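You operate a simulated robot arm through the tools that you are given. There is no shell and no other tool.

You run a simulated robot arm. Do the job below in one go: nothing can be reset, and whatever is moved stays where it is left.

TASK
Reset the tripped relay board, then press the key under card L1,L6,L7.
Fine: one press; at the cell box, slider to 0, lever off and on again, slider back to RUN; leave the other keys and the plugs.

It is judged by the outcome, as a careful person would: the job done as asked, and still so three seconds after it is handed in. It fails if anything else is knocked over, pushed out of place, dropped, spilled or broken.

THE ROBOT
A 6-joint arm with a two-finger parallel gripper, fixed in place. Base frame: the origin is at the foot of the arm, x ahead of it, y to its left, z up. Units: m, rad, N and s.
Its first joint turns from -2.897 to 2.897 rad. Payload 3.91 kg.
The TCP is the grasp point between the finger pads, 0.03 m short of the fingertips. In the tool frame z runs along the fingers and y along their closing line. The gripper opens to 0.11 m. The fingers are 0.02 m wide and 0.01 m thick; the gripper's body (0.048 by 0.112 m) begins 0.055 m behind the TCP.
Orientation is told as [roll, pitch, yaw] about the base's x, y, z axes, in that order, counted from this pose: with the fingers straight down and closing along the base's y, the tool's x points along the base's -x, its y along +y and its z along -z.

THE INTERFACE
- The arm moves only by the tool send_rows. Its argument "targets" is a list of rows, each an object (a shift or turn left out is 0, a gripper value left out holds the last) with "dp": the shift along the tool's x, y, z in m, a list of three; "angular": the turn, a rotation vector about the tool's x, y, z in degrees, a list of three; "fingers": the gripper command, from -1 (shut) to 1 (fully open), values between in proportion. In form: [{"dp": [x, y, z], "angular": [rx, ry, rz], "fingers": fingers}, ...]. A call has 1 to 20 rows; each row shifts and turns the commanded pose from where the row before left it, along the tool's axes as they then stand. A row lasts 0.2 s, in which the tool goes at most 0.05 m and 0.15 rad; a call with a longer step from one row to the next is refused whole, and so is a gripper value outside its range. Where a pose cannot be reached the arm comes as near as it can. A force on the tool above 90 N (or 10 N above the force at the start of the call, whichever is more), or a blocked arm, ends the call early, and 0.2 s more pass. The fingers move at their own pace (about 0.108 m/s each) and stop on an object; they squeeze with about 44 N. The grip force told is the motor's: it shows also when the fingers shut on nothing. Time passes only in rows, and 0.2 s behind the last, so rows that do not move let the fingers close. The reply holds the time, the measured pose of the TCP, the force on the tool along the base axes, the opening and the grip force, in the units named above and with some noise, with the torque about the TCP (base axes, N m) and any sound that the robot's microphone picked up.
- Cameras (640 x 400 px; columns grow to the right, rows downward): "scene" is fixed at [0.0491, 0.4998, 1.4943]; the picture's right is [-0.64, -0.77, 0.00], its down [-0.33, 0.27, -0.90] and it looks along [0.70, -0.57, -0.43] (base axes); focal length 351 px, centre (320, 200). "wrist" rides on the gripper at [0.072, 0.017, -0.103] in the tool frame; the picture's right is [-0.23, 0.97, 0.00], its down [-0.76, -0.18, -0.62] and it looks along [-0.61, -0.14, 0.78] (tool axes); focal length 222 px, centre (320, 200). There is no depth. A picture from a camera that has moved, and an enlarged one, comes with that camera's place and axes in the base frame and with its lens.
- capture(camera): a new picture of that camera. It takes no simulated time.
- zoom(camera, box): a new picture of the part [left, top, right, bottom] of that camera's present view, enlarged. It takes no simulated time.
- sign_off(): hands the job in; it is judged then, once.

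Nothing tells you positions but the pictures and the camera data. Unless the task says otherwise, let go and move clear before handing in.

The tools are called as name(argument=value, ...) on one line, values as JSON. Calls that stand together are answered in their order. send_rows: Moves the arm, as the interface text tells. Its arguments: {"type":"object","properties":{"targets":{"type":"array"}},"required":["targets"]} The other tools are called the same way: capture (camera) takes a picture; zoom (camera, box) takes an enlarged picture of a part of a camera's view; sign_off () hands the job in.

At the start:

```text
t: 0.0
tool_pos: [0.5015, -0.3168, 1.2841]
orientation: [0.002, 0.001, 0.0]
force: [-0.2, -0.5, -0.5]
wrist_torque: [0.03, 0.04, -0.03]
finger_gap: 0.1101
grasp_force: 0.1
```

scene: 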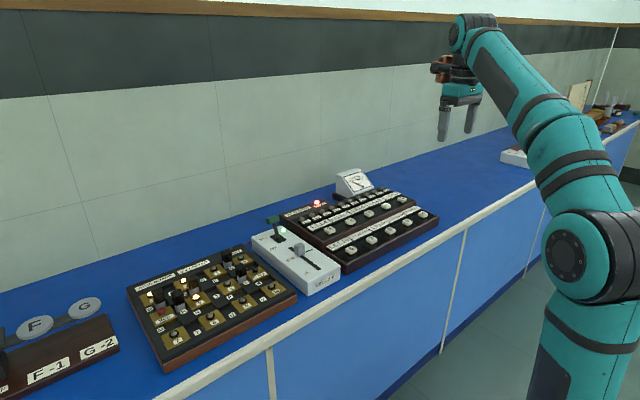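
wrist: 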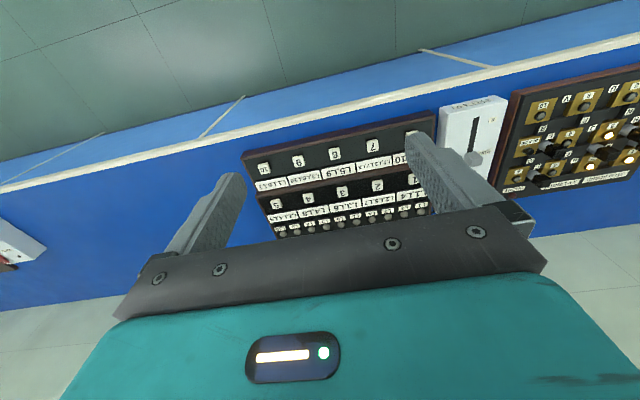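

I see a plug board, a white cell box with a slider and a lever, and a relay board with keys and cards. I'll zoom in to read the details before moving anything.

zoom(camera="scene", box=[240, 160, 450, 300])

zoom(camera="scene", box=[240, 205, 350, 300])

zoom(camera="wrist", box=[230, 90, 520, 250])

```text
2.86 times, centred on (345, 230) of scene
camera zoom: at [0.0491, 0.4998, 1.4943], right [-0.64, -0.77, 0.0], down [-0.33, 0.27, -0.9], along [0.7, -0.57, -0.43], focal length 1002 px, centre (249, 114)
```

zoom: 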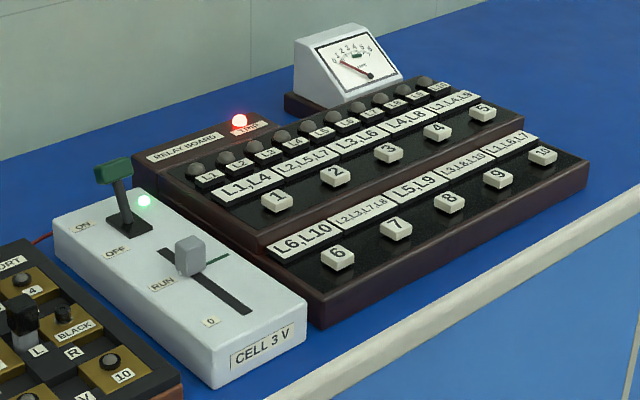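

```text
4.21 times, centred on (295, 252) of scene
camera zoom: at [0.0491, 0.4998, 1.4943], right [-0.64, -0.77, 0.0], down [-0.33, 0.27, -0.9], along [0.7, -0.57, -0.43], focal length 1477 px, centre (425, -21)
```

zoom: 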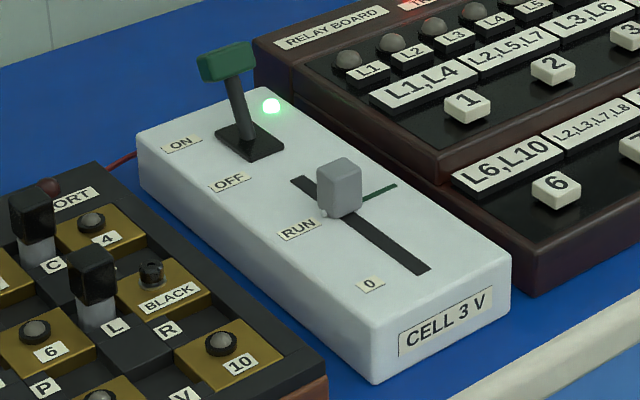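

```text
2.21 times, centred on (375, 170) of wrist
camera zoom: at [0.4289, -0.2977, 1.3879], right [0.23, 0.97, 0.0], down [0.76, -0.18, 0.62], along [0.61, -0.14, -0.78], focal length 490 px, centre (199, 266)
```

zoom: 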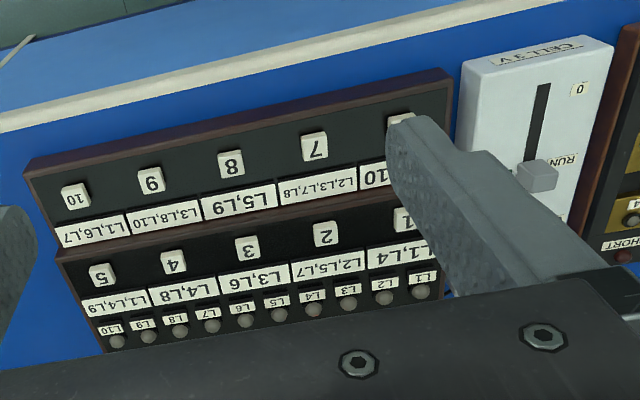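

The board card L1,L6,L7 belongs to key 10, front row at the right end (about x 0.69, y -0.51, z 0.88). The slider looks to be near (0.76, 0.0, 0.92), at RUN, with the lever leaning to ON on the wall side. I'll move high above the cell box for a better look.

send_rows(targets=[{"dp": [-0.005, 0.046, 0.017], "fingers": 1}, {"dp": [-0.005, 0.046, 0.017]}, {"dp": [-0.005, 0.046, 0.017]}, {"dp": [-0.005, 0.046, 0.017]}, {"dp": [-0.005, 0.046, 0.017]}, {"dp": [-0.005, 0.046, 0.017]}, {"dp": [-0.005, 0.046, 0.017]}, {"dp": [-0.005, 0.046, 0.017]}, {"dp": [0, 0, 0]}])

capture(camera="wrist")

zoom(camera="wrist", box=[220, 60, 420, 220])

```text
t: 2.0
tool_pos: [0.5441, 0.0528, 1.1475]
orientation: [-0.001, 0.001, 0.001]
force: [-0.6, -0.3, 0.5]
wrist_torque: [0.02, 0.04, 0.0]
finger_gap: 0.1102
grasp_force: 0.0
```

```text
taken
camera wrist: at [0.4711, 0.0709, 1.251], right [0.23, 0.97, 0.0], down [0.76, -0.18, 0.62], along [0.61, -0.14, -0.78], focal length 222 px, centre (320, 200)
```

wrist: 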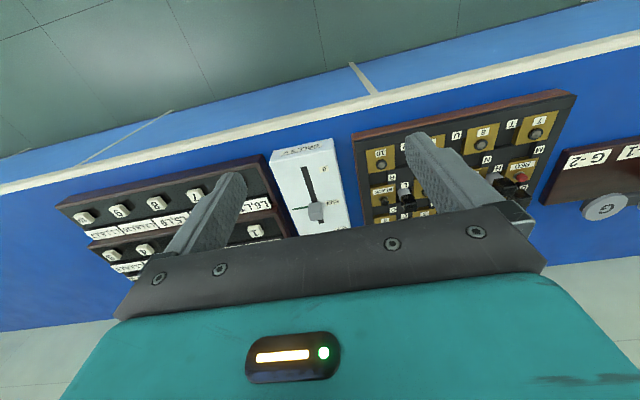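

```text
2.50 times, centred on (320, 140) of wrist
camera zoom: at [0.4711, 0.0709, 1.251], right [0.23, 0.97, 0.0], down [0.76, -0.18, 0.62], along [0.61, -0.14, -0.78], focal length 555 px, centre (320, 350)
```

zoom: 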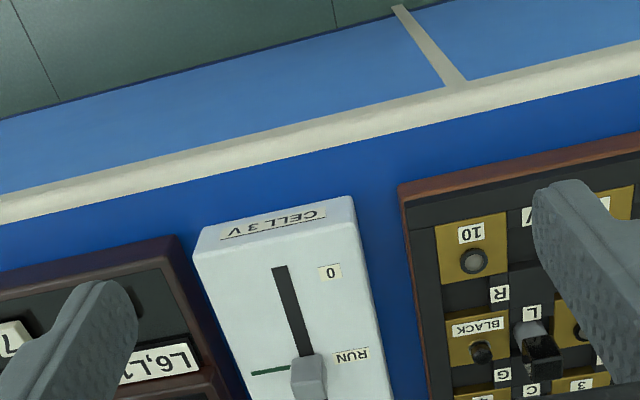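

The cell box is directly ahead, but the palm hides the lever. I'll go forward 0.15 m at this height to see the lever and the top of the box.

send_rows(targets=[{"dp": [-0.045, -0.005, 0]}, {"dp": [-0.045, -0.005, 0]}, {"dp": [-0.045, -0.005, 0]}, {"dp": [0, 0, 0]}])

capture(camera="wrist")

zoom(camera="wrist", box=[220, 60, 420, 220])

zoom(camera="scene", box=[240, 205, 350, 300])

```text
t: 3.0
tool_pos: [0.6789, 0.0392, 1.1481]
orientation: [0.0, -0.001, 0.002]
force: [-0.3, -0.2, 0.3]
wrist_torque: [-0.01, -0.02, -0.03]
finger_gap: 0.1101
grasp_force: 0.0
```

```text
taken
camera wrist: at [0.6056, 0.0571, 1.2521], right [0.23, 0.97, 0.0], down [0.76, -0.18, 0.62], along [0.61, -0.14, -0.78], focal length 222 px, centre (320, 200)
```

wrist: 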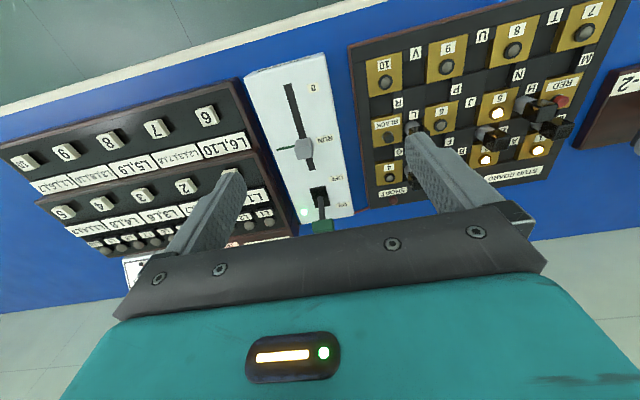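

```text
2.50 times, centred on (320, 140) of wrist
camera zoom: at [0.6056, 0.0571, 1.2521], right [0.23, 0.97, 0.0], down [0.76, -0.18, 0.62], along [0.61, -0.14, -0.78], focal length 555 px, centre (320, 350)
```

zoom: 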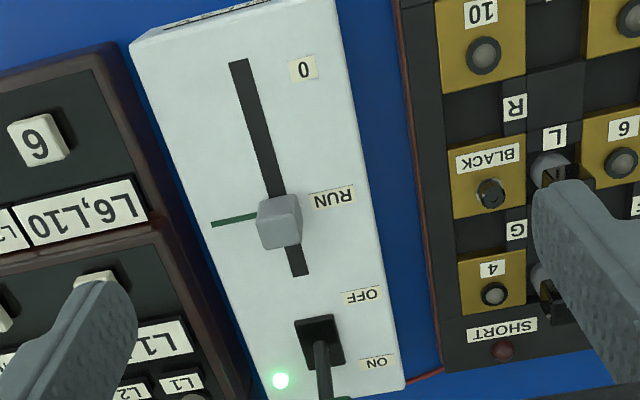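

```text
4.21 times, centred on (295, 252) of scene
camera zoom: at [0.0491, 0.4998, 1.4943], right [-0.64, -0.77, 0.0], down [-0.33, 0.27, -0.9], along [0.7, -0.57, -0.43], focal length 1477 px, centre (425, -21)
```

zoom: 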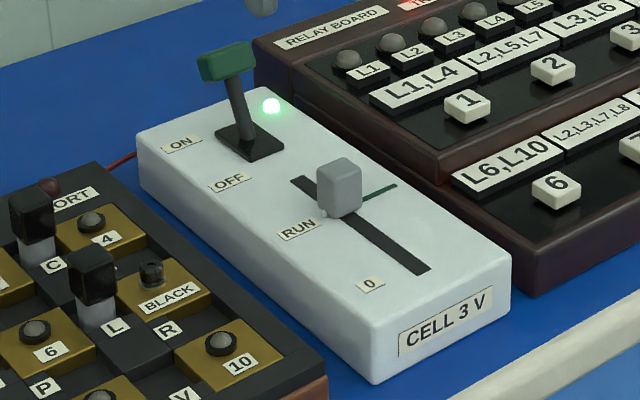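

The box top is at z≈0.90. The slot runs along x at y≈-0.005, with 0 at x≈0.676 and RUN (green line) at x≈0.755. I'll zoom in on the knob and lever to measure them.

zoom(camera="wrist", box=[280, 120, 360, 170])

zoom(camera="wrist", box=[280, 170, 370, 240])

zoom(camera="scene", box=[260, 205, 320, 265])

```text
8.00 times, centred on (320, 145) of wrist
camera zoom: at [0.6056, 0.0571, 1.2521], right [0.23, 0.97, 0.0], down [0.76, -0.18, 0.62], along [0.61, -0.14, -0.78], focal length 1777 px, centre (320, 640)
```

zoom: 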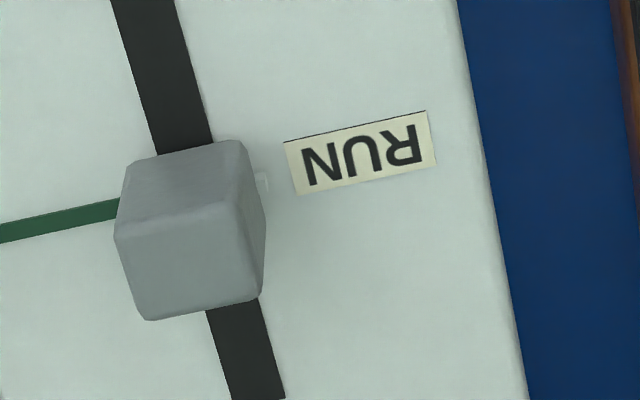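

```text
5.71 times, centred on (325, 205) of wrist
camera zoom: at [0.6056, 0.0571, 1.2521], right [0.23, 0.97, 0.0], down [0.76, -0.18, 0.62], along [0.61, -0.14, -0.78], focal length 1269 px, centre (291, 171)
```

zoom: 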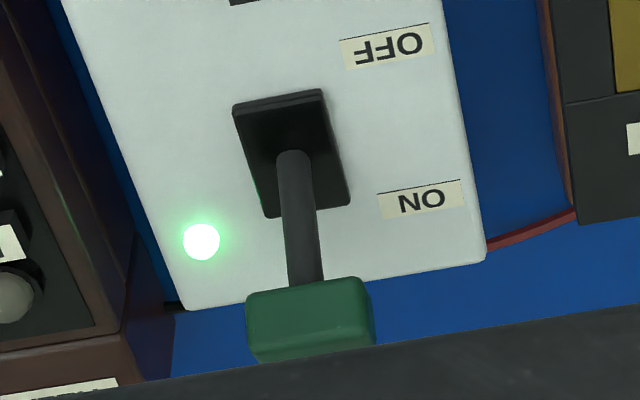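

```text
6.67 times, centred on (290, 235) of scene
camera zoom: at [0.0491, 0.4998, 1.4943], right [-0.64, -0.77, 0.0], down [-0.33, 0.27, -0.9], along [0.7, -0.57, -0.43], focal length 2338 px, centre (520, -33)
```

zoom: 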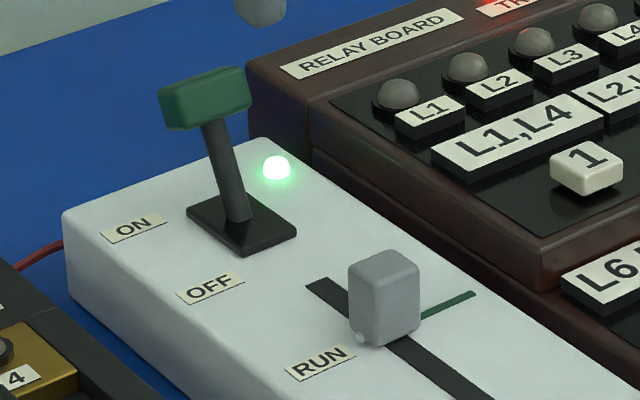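

The knob is about 0.02 × 0.025 × 0.03 m, centred at (0.756, -0.005), top at z≈0.93. The lever handle is near (0.90, -0.006, 0.956) with its pivot at x≈0.87, so OFF should be at x≈0.84. I'll go above the knob with the fingers part open and stop at z≈1.0 to check.

send_rows(targets=[{"dp": [-0.0385, -0.022, 0], "fingers": 0.1}, {"dp": [-0.0385, -0.022, 0]}, {"dp": [0, 0, 0.037]}, {"dp": [0, 0, 0.037]}, {"dp": [0, 0, 0.037]}, {"dp": [0, 0, 0.037]}, {"dp": [0, 0, 0]}])

capture(camera="wrist")

zoom(camera="scene", box=[240, 180, 350, 275])

```text
t: 4.6
tool_pos: [0.7515, -0.0065, 0.9995]
orientation: [0.001, -0.001, 0.001]
force: [0.3, -0.7, 0.4]
wrist_torque: [-0.01, 0.01, 0.01]
finger_gap: 0.0605
grasp_force: 0.2
```

```text
taken
camera wrist: at [0.6796, 0.0124, 1.1038], right [0.23, 0.97, 0.0], down [0.76, -0.18, 0.62], along [0.61, -0.14, -0.78], focal length 222 px, centre (320, 200)
```

wrist: 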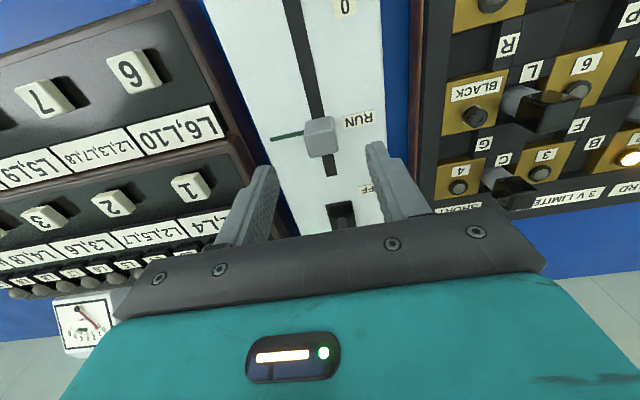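

```text
4.21 times, centred on (295, 228) of scene
camera zoom: at [0.0491, 0.4998, 1.4943], right [-0.64, -0.77, 0.0], down [-0.33, 0.27, -0.9], along [0.7, -0.57, -0.43], focal length 1477 px, centre (425, 84)
```

zoom: 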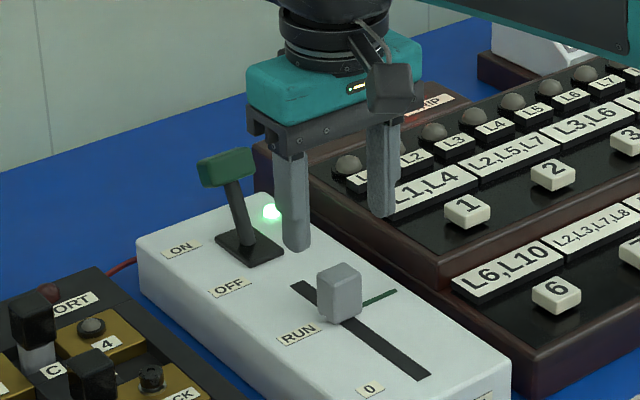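

I'm above the knob with the fingers straddling it in y. One more zoom to confirm alignment before the descent.

zoom(camera="wrist", box=[260, 90, 380, 165])

send_rows(targets=[{"dp": [0, 0, 0]}])

```text
5.33 times, centred on (320, 128) of wrist
camera zoom: at [0.6796, 0.0124, 1.1038], right [0.23, 0.97, 0.0], down [0.76, -0.18, 0.62], along [0.61, -0.14, -0.78], focal length 1185 px, centre (320, 587)
```

zoom: 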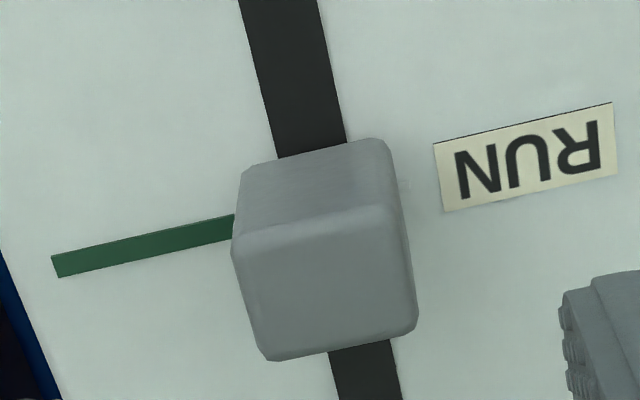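

```text
t: 5.0
tool_pos: [0.7526, -0.0061, 0.9996]
orientation: [-0.001, 0.001, -0.001]
force: [0.3, 0.2, -0.2]
wrist_torque: [0.01, 0.03, -0.01]
finger_gap: 0.0604
grasp_force: 0.1
```

The knob centre is at (0.756, -0.005), so I shift +4 mm in x, descend to z≈0.938 (fingertips about 7 mm above the box top), and close on the knob.

send_rows(targets=[{"dp": [-0.004, 0.001, 0]}, {"dp": [0, 0, 0.02]}, {"dp": [0, 0, 0.02]}, {"dp": [0, 0, 0.021]}, {"dp": [0, 0, 0]}, {"dp": [0, 0, 0], "fingers": -1}, {"dp": [0, 0, 0]}, {"dp": [0, 0, 0]}])

capture(camera="wrist")

zoom(camera="scene", box=[240, 180, 350, 275])

```text
t: 6.8
tool_pos: [0.7578, -0.0043, 0.9384]
orientation: [0.0, 0.0, -0.001]
force: [-0.7, -3.3, -3.7]
wrist_torque: [-0.04, -0.92, 0.04]
finger_gap: 0.0257
grasp_force: 45.6
```

```text
taken
camera wrist: at [0.6845, 0.0128, 1.0427], right [0.23, 0.97, 0.0], down [0.76, -0.18, 0.62], along [0.61, -0.14, -0.78], focal length 222 px, centre (320, 200)
```

wrist: 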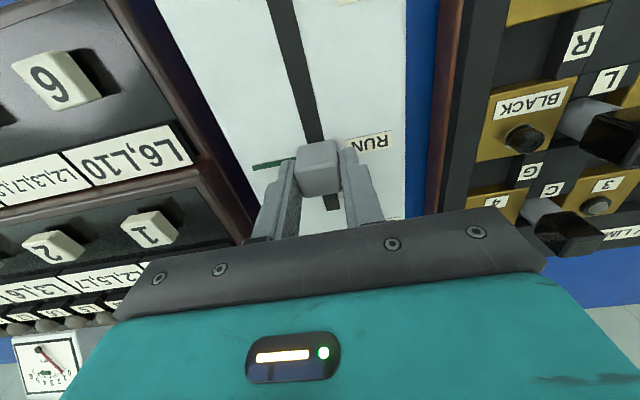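

```text
4.21 times, centred on (295, 228) of scene
camera zoom: at [0.0491, 0.4998, 1.4943], right [-0.64, -0.77, 0.0], down [-0.33, 0.27, -0.9], along [0.7, -0.57, -0.43], focal length 1477 px, centre (425, 84)
```

zoom: 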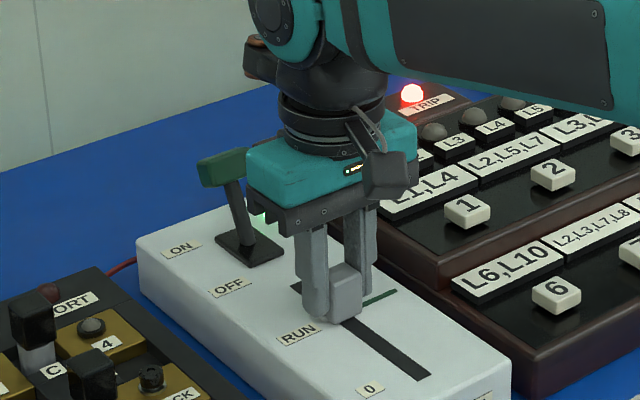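

The knob is gripped, opening 0.0257 m. I now slide it 0.08 m toward the base, to 0.

send_rows(targets=[{"dp": [0.01, 0, 0]}, {"dp": [0.01, 0, 0]}, {"dp": [0.01, 0, 0]}, {"dp": [0.01, 0, 0]}, {"dp": [0.01, 0, 0]}, {"dp": [0.01, 0, 0]}, {"dp": [0.01, 0, 0]}, {"dp": [0.005, 0, 0]}, {"dp": [0.005, 0, 0]}, {"dp": [0, 0, 0]}])

capture(camera="wrist")

zoom(camera="scene", box=[240, 200, 350, 295])

```text
t: 9.0
tool_pos: [0.6778, -0.0049, 0.9387]
orientation: [0.0, -0.002, 0.0]
force: [-1.1, -0.1, -11.9]
wrist_torque: [0.06, 0.83, -0.23]
finger_gap: 0.0257
grasp_force: 45.1
```

```text
taken
camera wrist: at [0.6049, 0.0128, 1.0428], right [0.23, 0.97, 0.0], down [0.76, -0.18, 0.62], along [0.61, -0.14, -0.78], focal length 222 px, centre (320, 200)
```

wrist: 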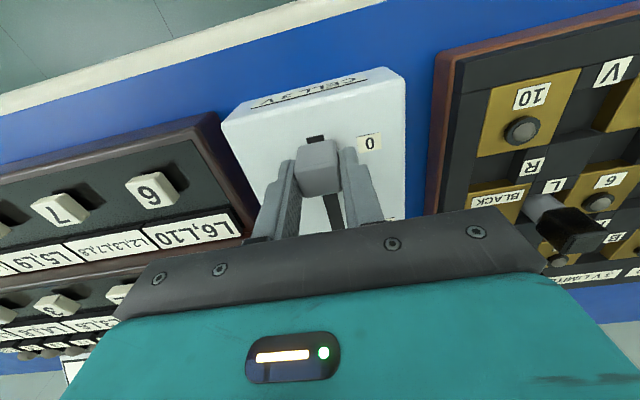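

```text
4.21 times, centred on (295, 248) of scene
camera zoom: at [0.0491, 0.4998, 1.4943], right [-0.64, -0.77, 0.0], down [-0.33, 0.27, -0.9], along [0.7, -0.57, -0.43], focal length 1477 px, centre (425, 0)
```

zoom: 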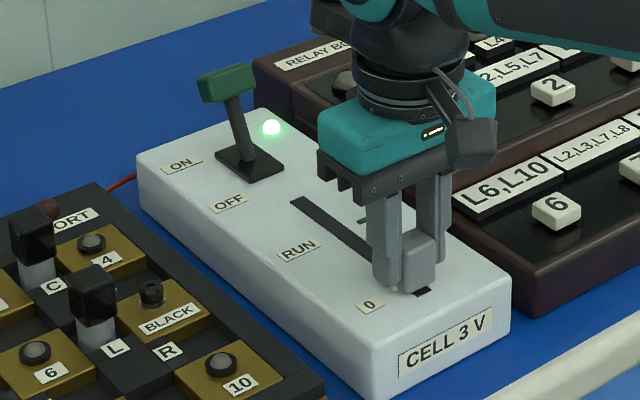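

The knob is alongside the 0 mark. I'll zoom in to see how well it lines up.

zoom(camera="wrist", box=[270, 110, 390, 185])

zoom(camera="scene", box=[315, 245, 365, 290])

```text
5.33 times, centred on (330, 148) of wrist
camera zoom: at [0.6049, 0.0128, 1.0428], right [0.23, 0.97, 0.0], down [0.76, -0.18, 0.62], along [0.61, -0.14, -0.78], focal length 1185 px, centre (267, 480)
```

zoom: 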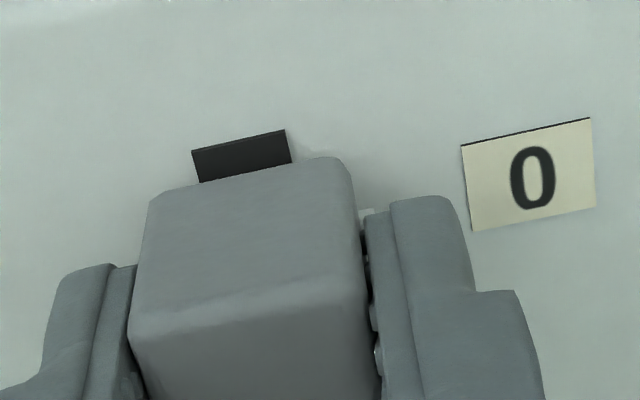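

```text
8.89 times, centred on (340, 268) of scene
camera zoom: at [0.0491, 0.4998, 1.4943], right [-0.64, -0.77, 0.0], down [-0.33, 0.27, -0.9], along [0.7, -0.57, -0.43], focal length 3118 px, centre (142, -400)
```

zoom: 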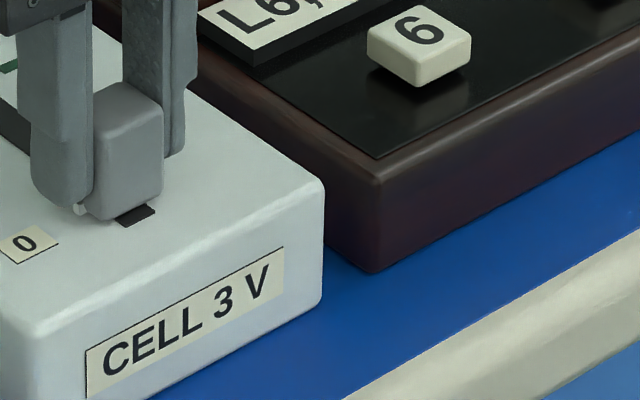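

The slider pointer lines up with the 0 mark. I'll release it, rise straight up, and move toward the lever for a look.

send_rows(targets=[{"dp": [0, 0, 0], "fingers": 0.1}, {"dp": [0, 0, 0]}, {"dp": [0, 0, -0.02]}, {"dp": [0, 0, -0.04]}, {"dp": [0, 0, -0.05]}, {"dp": [0, 0, -0.05]}, {"dp": [-0.04, 0, 0]}, {"dp": [-0.04, 0, 0]}, {"dp": [-0.04, 0, 0]}, {"dp": [-0.03, 0, 0]}, {"dp": [0, 0, 0], "fingers": 1}, {"dp": [0, 0, 0]}])

capture(camera="wrist")

zoom(camera="wrist", box=[260, 120, 380, 220])

zoom(camera="scene", box=[240, 200, 350, 295])

```text
t: 11.6
tool_pos: [0.8277, -0.0055, 1.096]
orientation: [-0.001, 0.0, 0.0]
force: [-0.4, 0.8, 0.4]
wrist_torque: [0.01, -0.02, 0.03]
finger_gap: 0.1102
grasp_force: 0.1
```

```text
taken
camera wrist: at [0.7541, 0.0127, 1.2004], right [0.23, 0.97, 0.0], down [0.76, -0.18, 0.62], along [0.61, -0.14, -0.78], focal length 222 px, centre (320, 200)
```

wrist: 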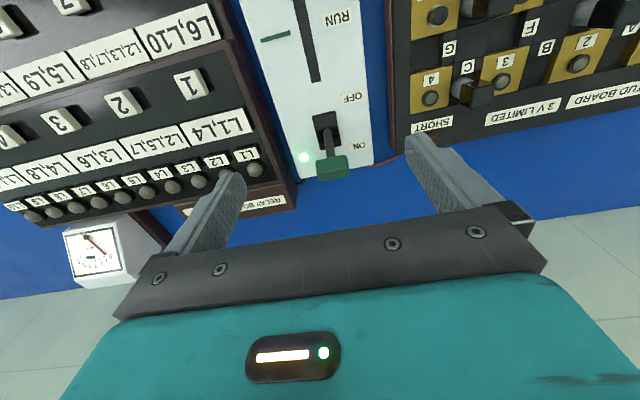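

```text
4.00 times, centred on (320, 170) of wrist
camera zoom: at [0.7541, 0.0127, 1.2004], right [0.23, 0.97, 0.0], down [0.76, -0.18, 0.62], along [0.61, -0.14, -0.78], focal length 888 px, centre (320, 320)
```

zoom: 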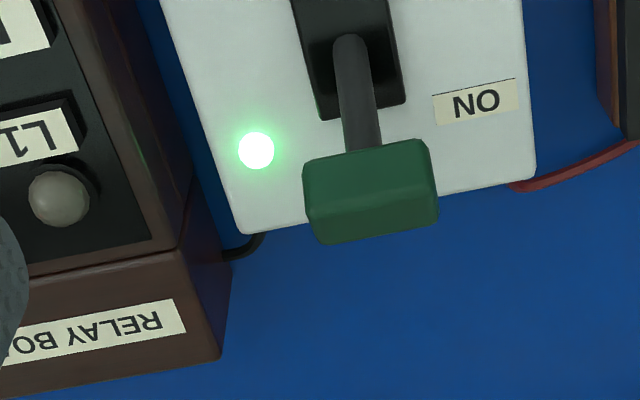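

```text
4.21 times, centred on (295, 248) of scene
camera zoom: at [0.0491, 0.4998, 1.4943], right [-0.64, -0.77, 0.0], down [-0.33, 0.27, -0.9], along [0.7, -0.57, -0.43], focal length 1477 px, centre (425, 0)
```

zoom: 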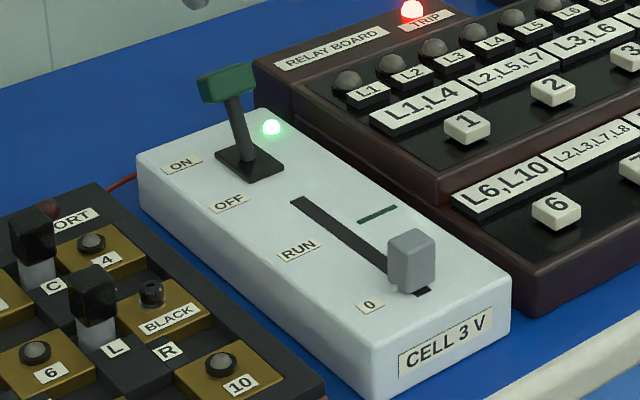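

The slider sits at 0, and the cell lamp and the TRIP lamp are still lit. The handle is at about (0.897, -0.005, 0.959), spanning x 0.883–0.910. I'll close the fingers, go past it on the wall side (x≈0.945) and descend to z≈0.97.

send_rows(targets=[{"dp": [0, 0, 0], "fingers": -1}, {"dp": [0, 0, 0]}, {"dp": [-0.039, 0, 0]}, {"dp": [-0.039, 0, 0]}, {"dp": [-0.039, 0, 0]}, {"dp": [0, 0, 0.04]}, {"dp": [0, 0, 0.04]}, {"dp": [0, 0, 0.03]}, {"dp": [0, 0, 0.016]}, {"dp": [0, 0, 0]}])

zoom(camera="scene", box=[240, 180, 350, 275])

capture(camera="wrist")

```text
t: 13.8
tool_pos: [0.9442, -0.0028, 0.972]
orientation: [0.001, 0.001, 0.0]
force: [-0.2, -0.4, -0.5]
wrist_torque: [0.03, 0.0, 0.01]
finger_gap: 0.0001
grasp_force: 37.7
```

```text
4.21 times, centred on (295, 228) of scene
camera zoom: at [0.0491, 0.4998, 1.4943], right [-0.64, -0.77, 0.0], down [-0.33, 0.27, -0.9], along [0.7, -0.57, -0.43], focal length 1477 px, centre (425, 84)
```

zoom: 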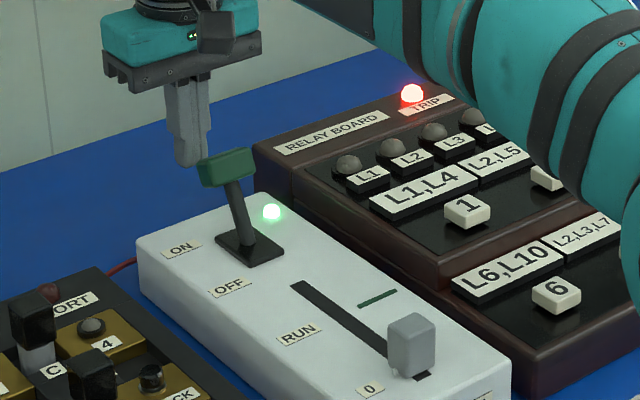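

```text
taken
camera wrist: at [0.8719, 0.014, 1.0759], right [0.23, 0.97, 0.0], down [0.76, -0.18, 0.62], along [0.61, -0.14, -0.78], focal length 222 px, centre (320, 200)
```

wrist: 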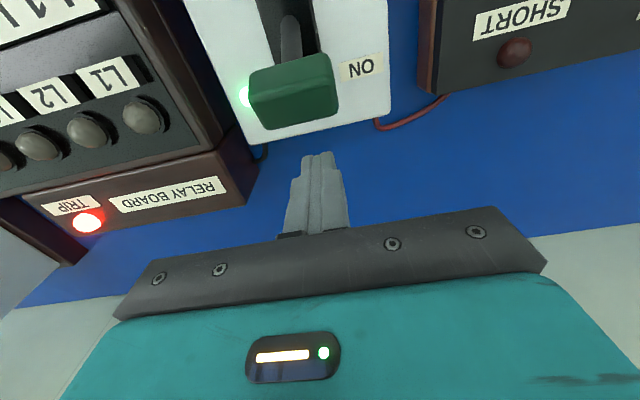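

The closed fingers are behind the handle with clear space between. I now push the lever toward the base, to OFF, in small steps.

send_rows(targets=[{"dp": [0.01, 0, 0]}, {"dp": [0.01, 0, 0]}, {"dp": [0.01, 0, 0]}, {"dp": [0.01, 0, 0]}, {"dp": [0.01, 0, 0]}, {"dp": [0.01, 0, 0]}, {"dp": [0.01, 0, 0]}, {"dp": [0, 0, 0]}])

zoom(camera="scene", box=[240, 180, 350, 275])

capture(camera="wrist")

```text
t: 15.6
tool_pos: [0.8762, -0.0057, 0.9722]
orientation: [-0.001, 0.0, 0.001]
force: [-0.9, 0.3, -0.4]
wrist_torque: [0.02, 0.0, -0.01]
finger_gap: 0.0
grasp_force: 38.0
```

```text
4.21 times, centred on (295, 228) of scene
camera zoom: at [0.0491, 0.4998, 1.4943], right [-0.64, -0.77, 0.0], down [-0.33, 0.27, -0.9], along [0.7, -0.57, -0.43], focal length 1477 px, centre (425, 84)
```

zoom: 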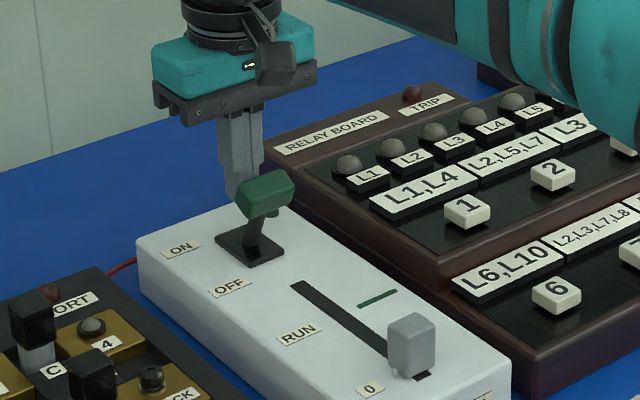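

```text
taken
camera wrist: at [0.8021, 0.0122, 1.0761], right [0.23, 0.97, 0.0], down [0.76, -0.18, 0.62], along [0.61, -0.14, -0.78], focal length 222 px, centre (320, 200)
```

wrist: 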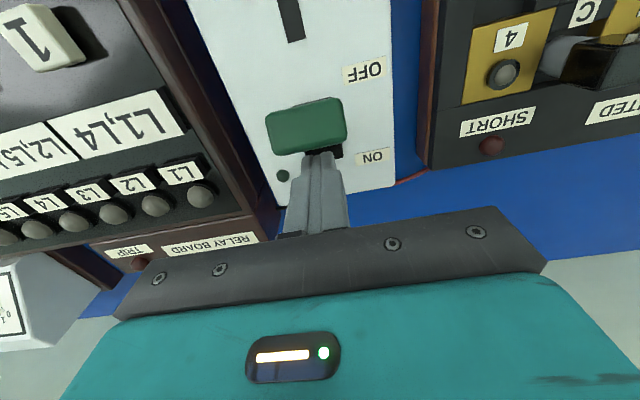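

Both the cell lamp and the TRIP lamp are out and the lever has passed centre. I'll nudge a little farther to seat it fully at OFF.

send_rows(targets=[{"dp": [0.005, 0, 0]}, {"dp": [0.005, 0, 0]}, {"dp": [0, 0, 0]}])

zoom(camera="scene", box=[240, 180, 350, 275])

capture(camera="wrist")

```text
t: 16.4
tool_pos: [0.8691, -0.0052, 0.9718]
orientation: [0.0, -0.001, 0.001]
force: [65.0, 1.9, 9.0]
wrist_torque: [-0.03, -1.62, -0.01]
finger_gap: 0.0001
grasp_force: 38.4
```

```text
4.21 times, centred on (295, 228) of scene
camera zoom: at [0.0491, 0.4998, 1.4943], right [-0.64, -0.77, 0.0], down [-0.33, 0.27, -0.9], along [0.7, -0.57, -0.43], focal length 1477 px, centre (425, 84)
```

zoom: 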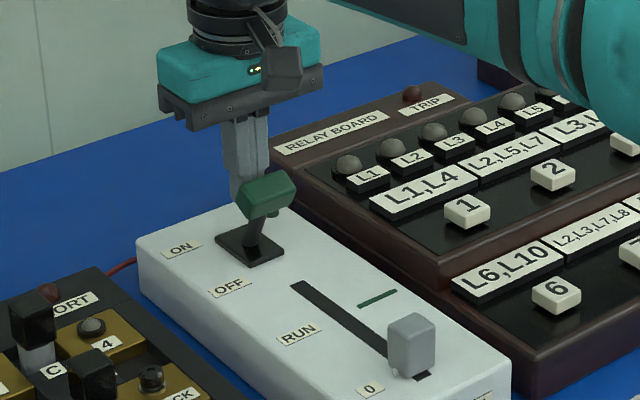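

```text
taken
camera wrist: at [0.7944, 0.0125, 1.0754], right [0.23, 0.97, 0.0], down [0.76, -0.18, 0.62], along [0.61, -0.14, -0.78], focal length 222 px, centre (320, 200)
```

wrist: 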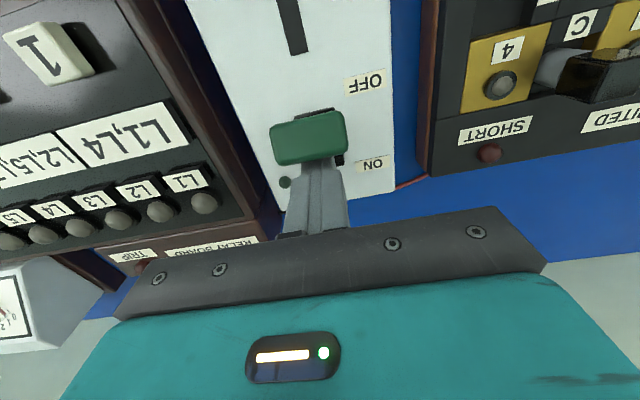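

The force rose to 65 N at the stop, so the lever is fully OFF and the box hasn't moved. I'll back off, rise, cross over and come down on the near side of the lever.

send_rows(targets=[{"dp": [-0.015, 0, 0]}, {"dp": [-0.02, 0, 0]}, {"dp": [0, 0, -0.04]}, {"dp": [0, 0, -0.05]}, {"dp": [0.04, 0, 0]}, {"dp": [0.04, 0, 0]}, {"dp": [0.035, 0, 0]}, {"dp": [0, 0, 0.04]}, {"dp": [0, 0, 0.03]}, {"dp": [0, 0, 0.02]}, {"dp": [0, 0, 0]}])

zoom(camera="scene", box=[240, 180, 350, 275])

capture(camera="wrist")

```text
t: 18.8
tool_pos: [0.7854, -0.0056, 0.9738]
orientation: [0.0, 0.0, -0.001]
force: [0.2, 0.1, -0.5]
wrist_torque: [0.03, -0.03, 0.02]
finger_gap: 0.0001
grasp_force: 38.1
```

```text
4.21 times, centred on (295, 228) of scene
camera zoom: at [0.0491, 0.4998, 1.4943], right [-0.64, -0.77, 0.0], down [-0.33, 0.27, -0.9], along [0.7, -0.57, -0.43], focal length 1477 px, centre (425, 84)
```

zoom: 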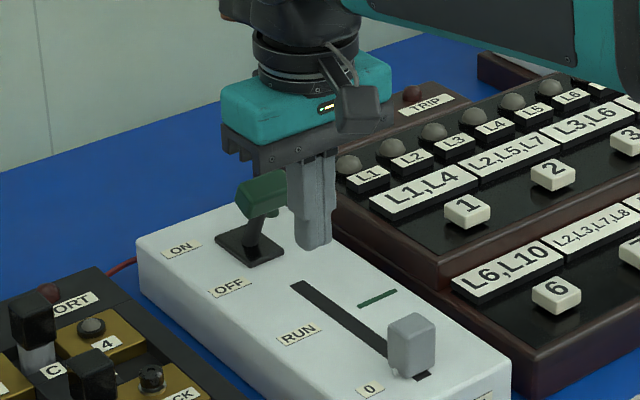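

```text
taken
camera wrist: at [0.7124, 0.0123, 1.0769], right [0.23, 0.97, 0.0], down [0.76, -0.18, 0.62], along [0.61, -0.14, -0.78], focal length 222 px, centre (320, 200)
```

wrist: 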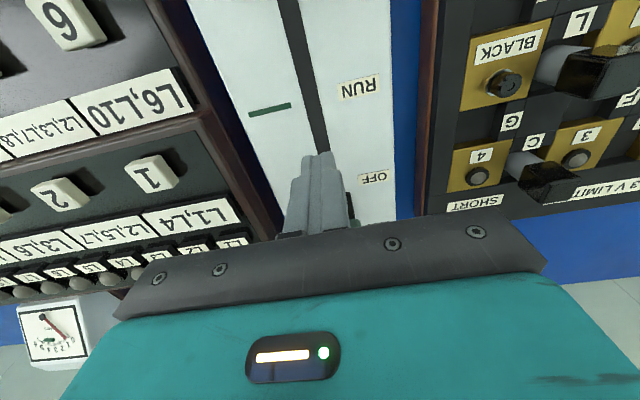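

The lever is at OFF with the lamps out, and the fingers are on its near side. I now push it away from the base, back to ON, watching the force.

send_rows(targets=[{"dp": [-0.015, 0, 0]}, {"dp": [-0.015, 0, 0]}, {"dp": [-0.01, 0, 0]}, {"dp": [-0.01, 0, 0]}, {"dp": [-0.01, 0, 0]}, {"dp": [-0.01, 0, 0]}, {"dp": [-0.01, 0, 0]}, {"dp": [-0.005, 0, 0]}, {"dp": [0, 0, 0]}])

zoom(camera="scene", box=[240, 180, 350, 275])

```text
t: 20.8
tool_pos: [0.8711, -0.0056, 0.9716]
orientation: [0.001, -0.001, 0.0]
force: [0.0, -0.4, 0.2]
wrist_torque: [0.04, -0.02, 0.0]
finger_gap: 0.0001
grasp_force: 37.8
```

```text
4.21 times, centred on (295, 228) of scene
camera zoom: at [0.0491, 0.4998, 1.4943], right [-0.64, -0.77, 0.0], down [-0.33, 0.27, -0.9], along [0.7, -0.57, -0.43], focal length 1477 px, centre (425, 84)
```

zoom: 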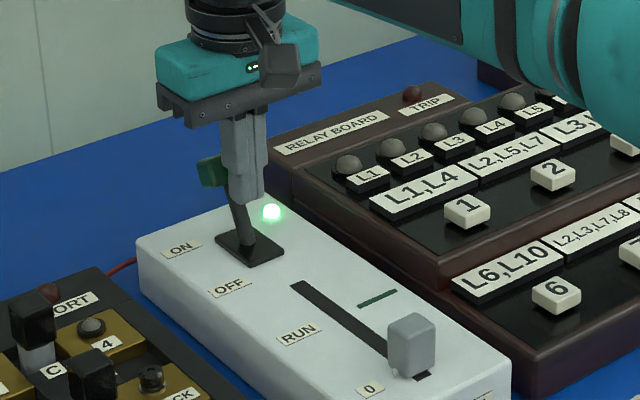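

The cell lamp is lit green again and TRIP is out, so the lever is back at ON. I'll back off, rise and go above the slider with the fingers part open.

send_rows(targets=[{"dp": [0.03, 0, 0]}, {"dp": [0, 0, -0.03]}, {"dp": [0, 0, -0.03]}, {"dp": [0.0405, 0, 0]}, {"dp": [0.0405, 0, 0]}, {"dp": [0.0405, 0, 0], "fingers": 0.1}, {"dp": [0.0405, 0, 0]}, {"dp": [0, 0, 0]}])

capture(camera="wrist")

zoom(camera="scene", box=[240, 180, 350, 275])

```text
t: 22.6
tool_pos: [0.6764, -0.0066, 1.034]
orientation: [-0.002, 0.0, 0.001]
force: [-0.2, 0.4, -0.4]
wrist_torque: [-0.01, -0.03, 0.0]
finger_gap: 0.0607
grasp_force: 0.1
```

```text
taken
camera wrist: at [0.6035, 0.011, 1.1383], right [0.23, 0.97, 0.0], down [0.76, -0.18, 0.62], along [0.61, -0.14, -0.78], focal length 222 px, centre (320, 200)
```

wrist: 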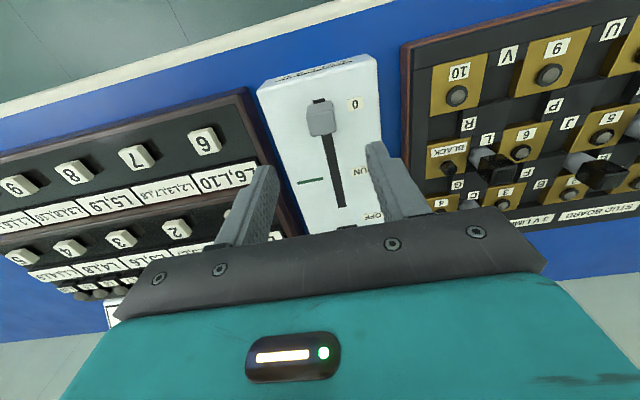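

```text
4.21 times, centred on (295, 228) of scene
camera zoom: at [0.0491, 0.4998, 1.4943], right [-0.64, -0.77, 0.0], down [-0.33, 0.27, -0.9], along [0.7, -0.57, -0.43], focal length 1477 px, centre (425, 84)
```

zoom: 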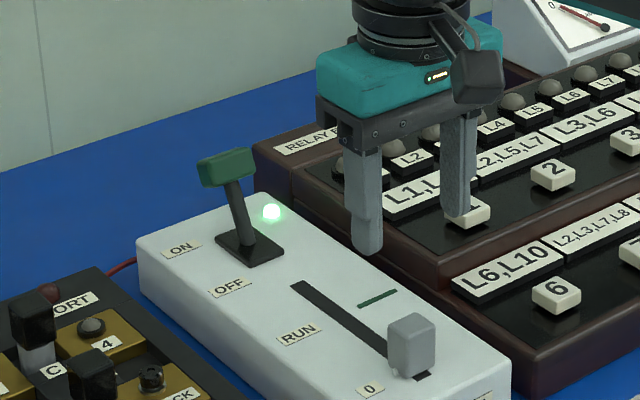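

The lever stands exactly as it did at the start (ON), and the gripper is directly above the slider knob. I'll descend and grip it.

send_rows(targets=[{"dp": [0, 0, 0.03]}, {"dp": [0, 0, 0.03]}, {"dp": [0, 0, 0.02]}, {"dp": [0, 0, 0.014]}, {"dp": [0, 0, 0]}, {"dp": [0, 0, 0], "fingers": -1}, {"dp": [0, 0, 0]}, {"dp": [0, 0, 0]}])

zoom(camera="wrist", box=[270, 110, 390, 185])

```text
t: 24.4
tool_pos: [0.678, -0.0056, 0.9396]
orientation: [0.0, 0.002, 0.001]
force: [-1.0, 19.3, -2.0]
wrist_torque: [0.52, -0.66, -0.18]
finger_gap: 0.0259
grasp_force: 45.2
```

```text
5.33 times, centred on (330, 148) of wrist
camera zoom: at [0.6053, 0.0127, 1.0437], right [0.23, 0.97, 0.0], down [0.76, -0.18, 0.62], along [0.61, -0.14, -0.78], focal length 1185 px, centre (267, 480)
```

zoom: 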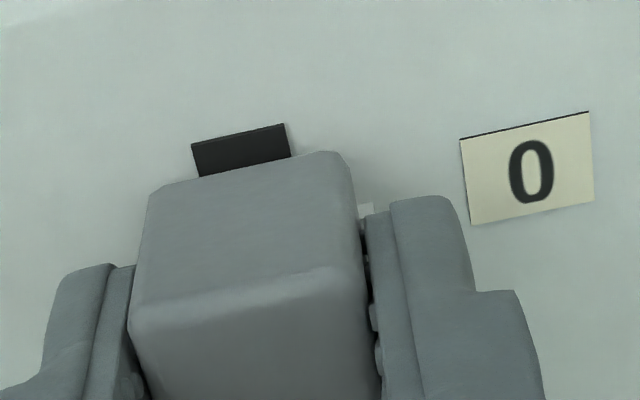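

The knob is gripped in the same place as before. I'll slide it back 0.08 m to the green RUN line, easing 1 mm in y to relieve the side force.

send_rows(targets=[{"dp": [0, 0.001, 0]}, {"dp": [-0.01, 0, 0]}, {"dp": [-0.01, 0, 0]}, {"dp": [-0.01, 0, 0]}, {"dp": [-0.01, 0, 0]}, {"dp": [-0.01, 0, 0]}, {"dp": [-0.01, 0, 0]}, {"dp": [-0.01, 0, 0]}, {"dp": [-0.005, 0, 0]}, {"dp": [-0.005, 0, 0]}, {"dp": [0, 0, 0]}])

zoom(camera="wrist", box=[250, 110, 400, 205])

zoom(camera="scene", box=[240, 180, 350, 275])

```text
t: 26.8
tool_pos: [0.7568, -0.0051, 0.9385]
orientation: [-0.002, 0.001, 0.0]
force: [0.8, 9.4, 23.1]
wrist_torque: [0.23, -0.53, -0.05]
finger_gap: 0.0259
grasp_force: 44.9
```

```text
4.21 times, centred on (325, 158) of wrist
camera zoom: at [0.6844, 0.0128, 1.0434], right [0.23, 0.97, 0.0], down [0.76, -0.18, 0.62], along [0.61, -0.14, -0.78], focal length 935 px, centre (299, 379)
```

zoom: 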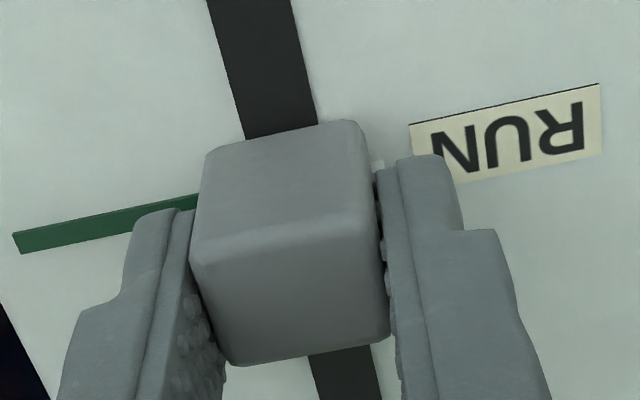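

```text
4.21 times, centred on (295, 228) of scene
camera zoom: at [0.0491, 0.4998, 1.4943], right [-0.64, -0.77, 0.0], down [-0.33, 0.27, -0.9], along [0.7, -0.57, -0.43], focal length 1477 px, centre (425, 84)
```

zoom: 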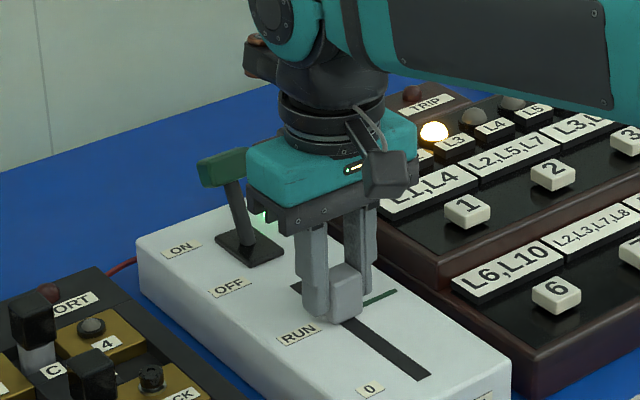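

The slider is back on the RUN line, the relay board is live (a lamp is lit) and TRIP is dark. I'll release, rise and move over toward key 10 for a close view.

send_rows(targets=[{"dp": [0, 0, 0], "fingers": 0.1}, {"dp": [0, 0, 0]}, {"dp": [0, 0, -0.02]}, {"dp": [0, 0, -0.04]}, {"dp": [0, 0, -0.05]}, {"dp": [0, 0, -0.05]}, {"dp": [0.014, -0.047, 0]}, {"dp": [0.014, -0.047, 0]}, {"dp": [0.014, -0.047, 0]}, {"dp": [0.014, -0.047, 0]}, {"dp": [0.014, -0.047, 0]}, {"dp": [0.014, -0.047, 0]}, {"dp": [0.014, -0.047, 0]}, {"dp": [0.014, -0.047, 0]}, {"dp": [0.014, -0.047, 0]}, {"dp": [0.01, -0.047, 0], "fingers": 1}, {"dp": [0, 0, 0]}])

capture(camera="wrist")

zoom(camera="scene", box=[240, 160, 450, 300])

```text
t: 30.4
tool_pos: [0.6237, -0.4753, 1.0989]
orientation: [-0.001, -0.002, 0.001]
force: [0.2, 0.5, -0.6]
wrist_torque: [0.0, 0.01, 0.01]
finger_gap: 0.1098
grasp_force: 0.0
```

```text
taken
camera wrist: at [0.5512, -0.4571, 1.2028], right [0.23, 0.97, 0.0], down [0.76, -0.18, 0.62], along [0.61, -0.14, -0.78], focal length 222 px, centre (320, 200)
```

wrist: 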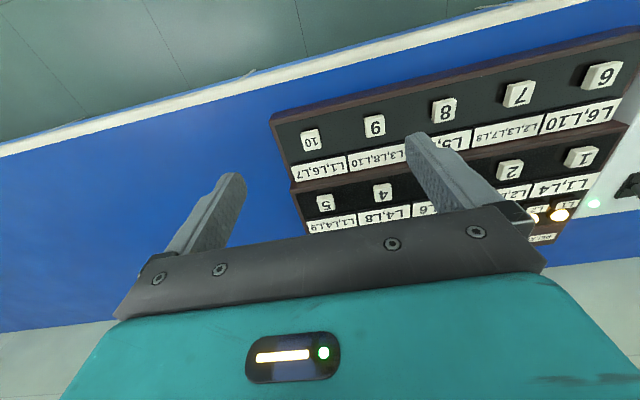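

```text
2.86 times, centred on (345, 230) of scene
camera zoom: at [0.0491, 0.4998, 1.4943], right [-0.64, -0.77, 0.0], down [-0.33, 0.27, -0.9], along [0.7, -0.57, -0.43], focal length 1002 px, centre (249, 114)
```

zoom: 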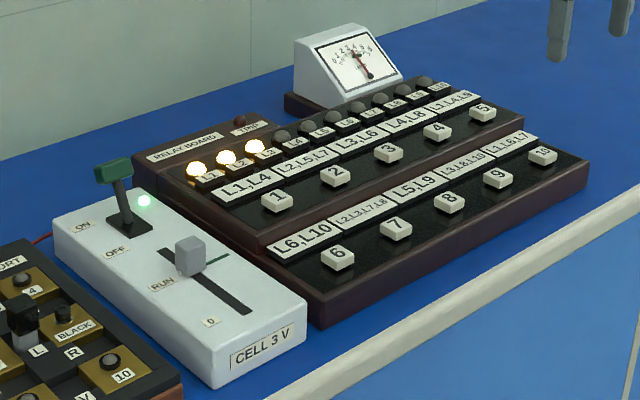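

The slider sits at RUN, the lever is ON, TRIP is out, lamps L1–L3 are lit and the meter reads mid-scale. I'll zoom in on key 10 to locate it precisely.

zoom(camera="wrist", box=[265, 105, 385, 185])

zoom(camera="scene", box=[380, 185, 450, 235])

```text
5.00 times, centred on (325, 145) of wrist
camera zoom: at [0.5512, -0.4571, 1.2028], right [0.23, 0.97, 0.0], down [0.76, -0.18, 0.62], along [0.61, -0.14, -0.78], focal length 1111 px, centre (295, 475)
```

zoom: 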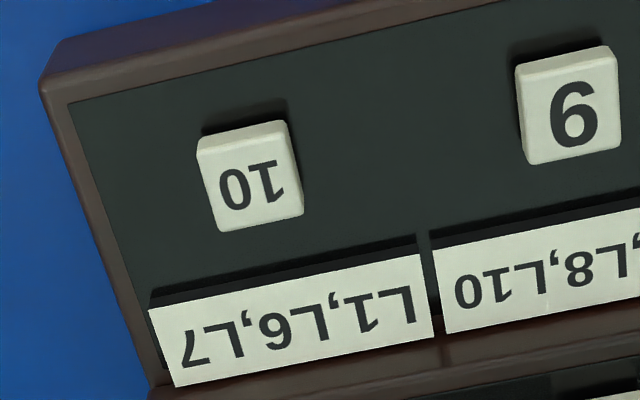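

```text
8.00 times, centred on (415, 210) of scene
camera zoom: at [0.0491, 0.4998, 1.4943], right [-0.64, -0.77, 0.0], down [-0.33, 0.27, -0.9], along [0.7, -0.57, -0.43], focal length 2806 px, centre (-440, 120)
```

zoom: 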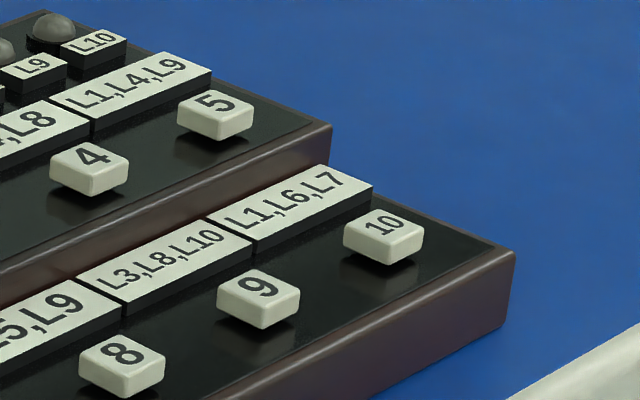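

Key 10 is near (0.68, -0.50, 0.90). I'll drop to about 0.1 m above it for a better fix.

send_rows(targets=[{"dp": [-0.02, -0.013, 0.03]}, {"dp": [-0.02, -0.013, 0.03]}, {"dp": [0, 0, 0.03]}, {"dp": [0, 0, 0]}])

capture(camera="wrist")

zoom(camera="wrist", box=[250, 90, 390, 180])

```text
t: 31.4
tool_pos: [0.6633, -0.5029, 1.0102]
orientation: [0.0, 0.0, 0.0]
force: [-0.2, -0.3, -0.2]
wrist_torque: [-0.03, -0.02, -0.01]
finger_gap: 0.11
grasp_force: 0.1
```

```text
taken
camera wrist: at [0.5903, -0.4845, 1.1137], right [0.23, 0.97, 0.0], down [0.76, -0.18, 0.62], along [0.61, -0.14, -0.78], focal length 222 px, centre (320, 200)
```

wrist: 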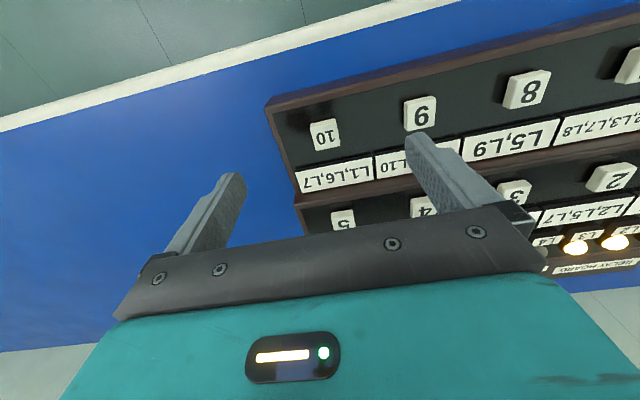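

```text
4.44 times, centred on (320, 135) of wrist
camera zoom: at [0.5903, -0.4845, 1.1137], right [0.23, 0.97, 0.0], down [0.76, -0.18, 0.62], along [0.61, -0.14, -0.78], focal length 987 px, centre (320, 489)
```

zoom: 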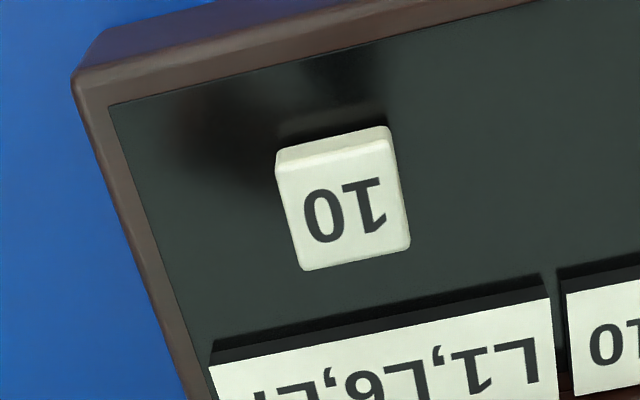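

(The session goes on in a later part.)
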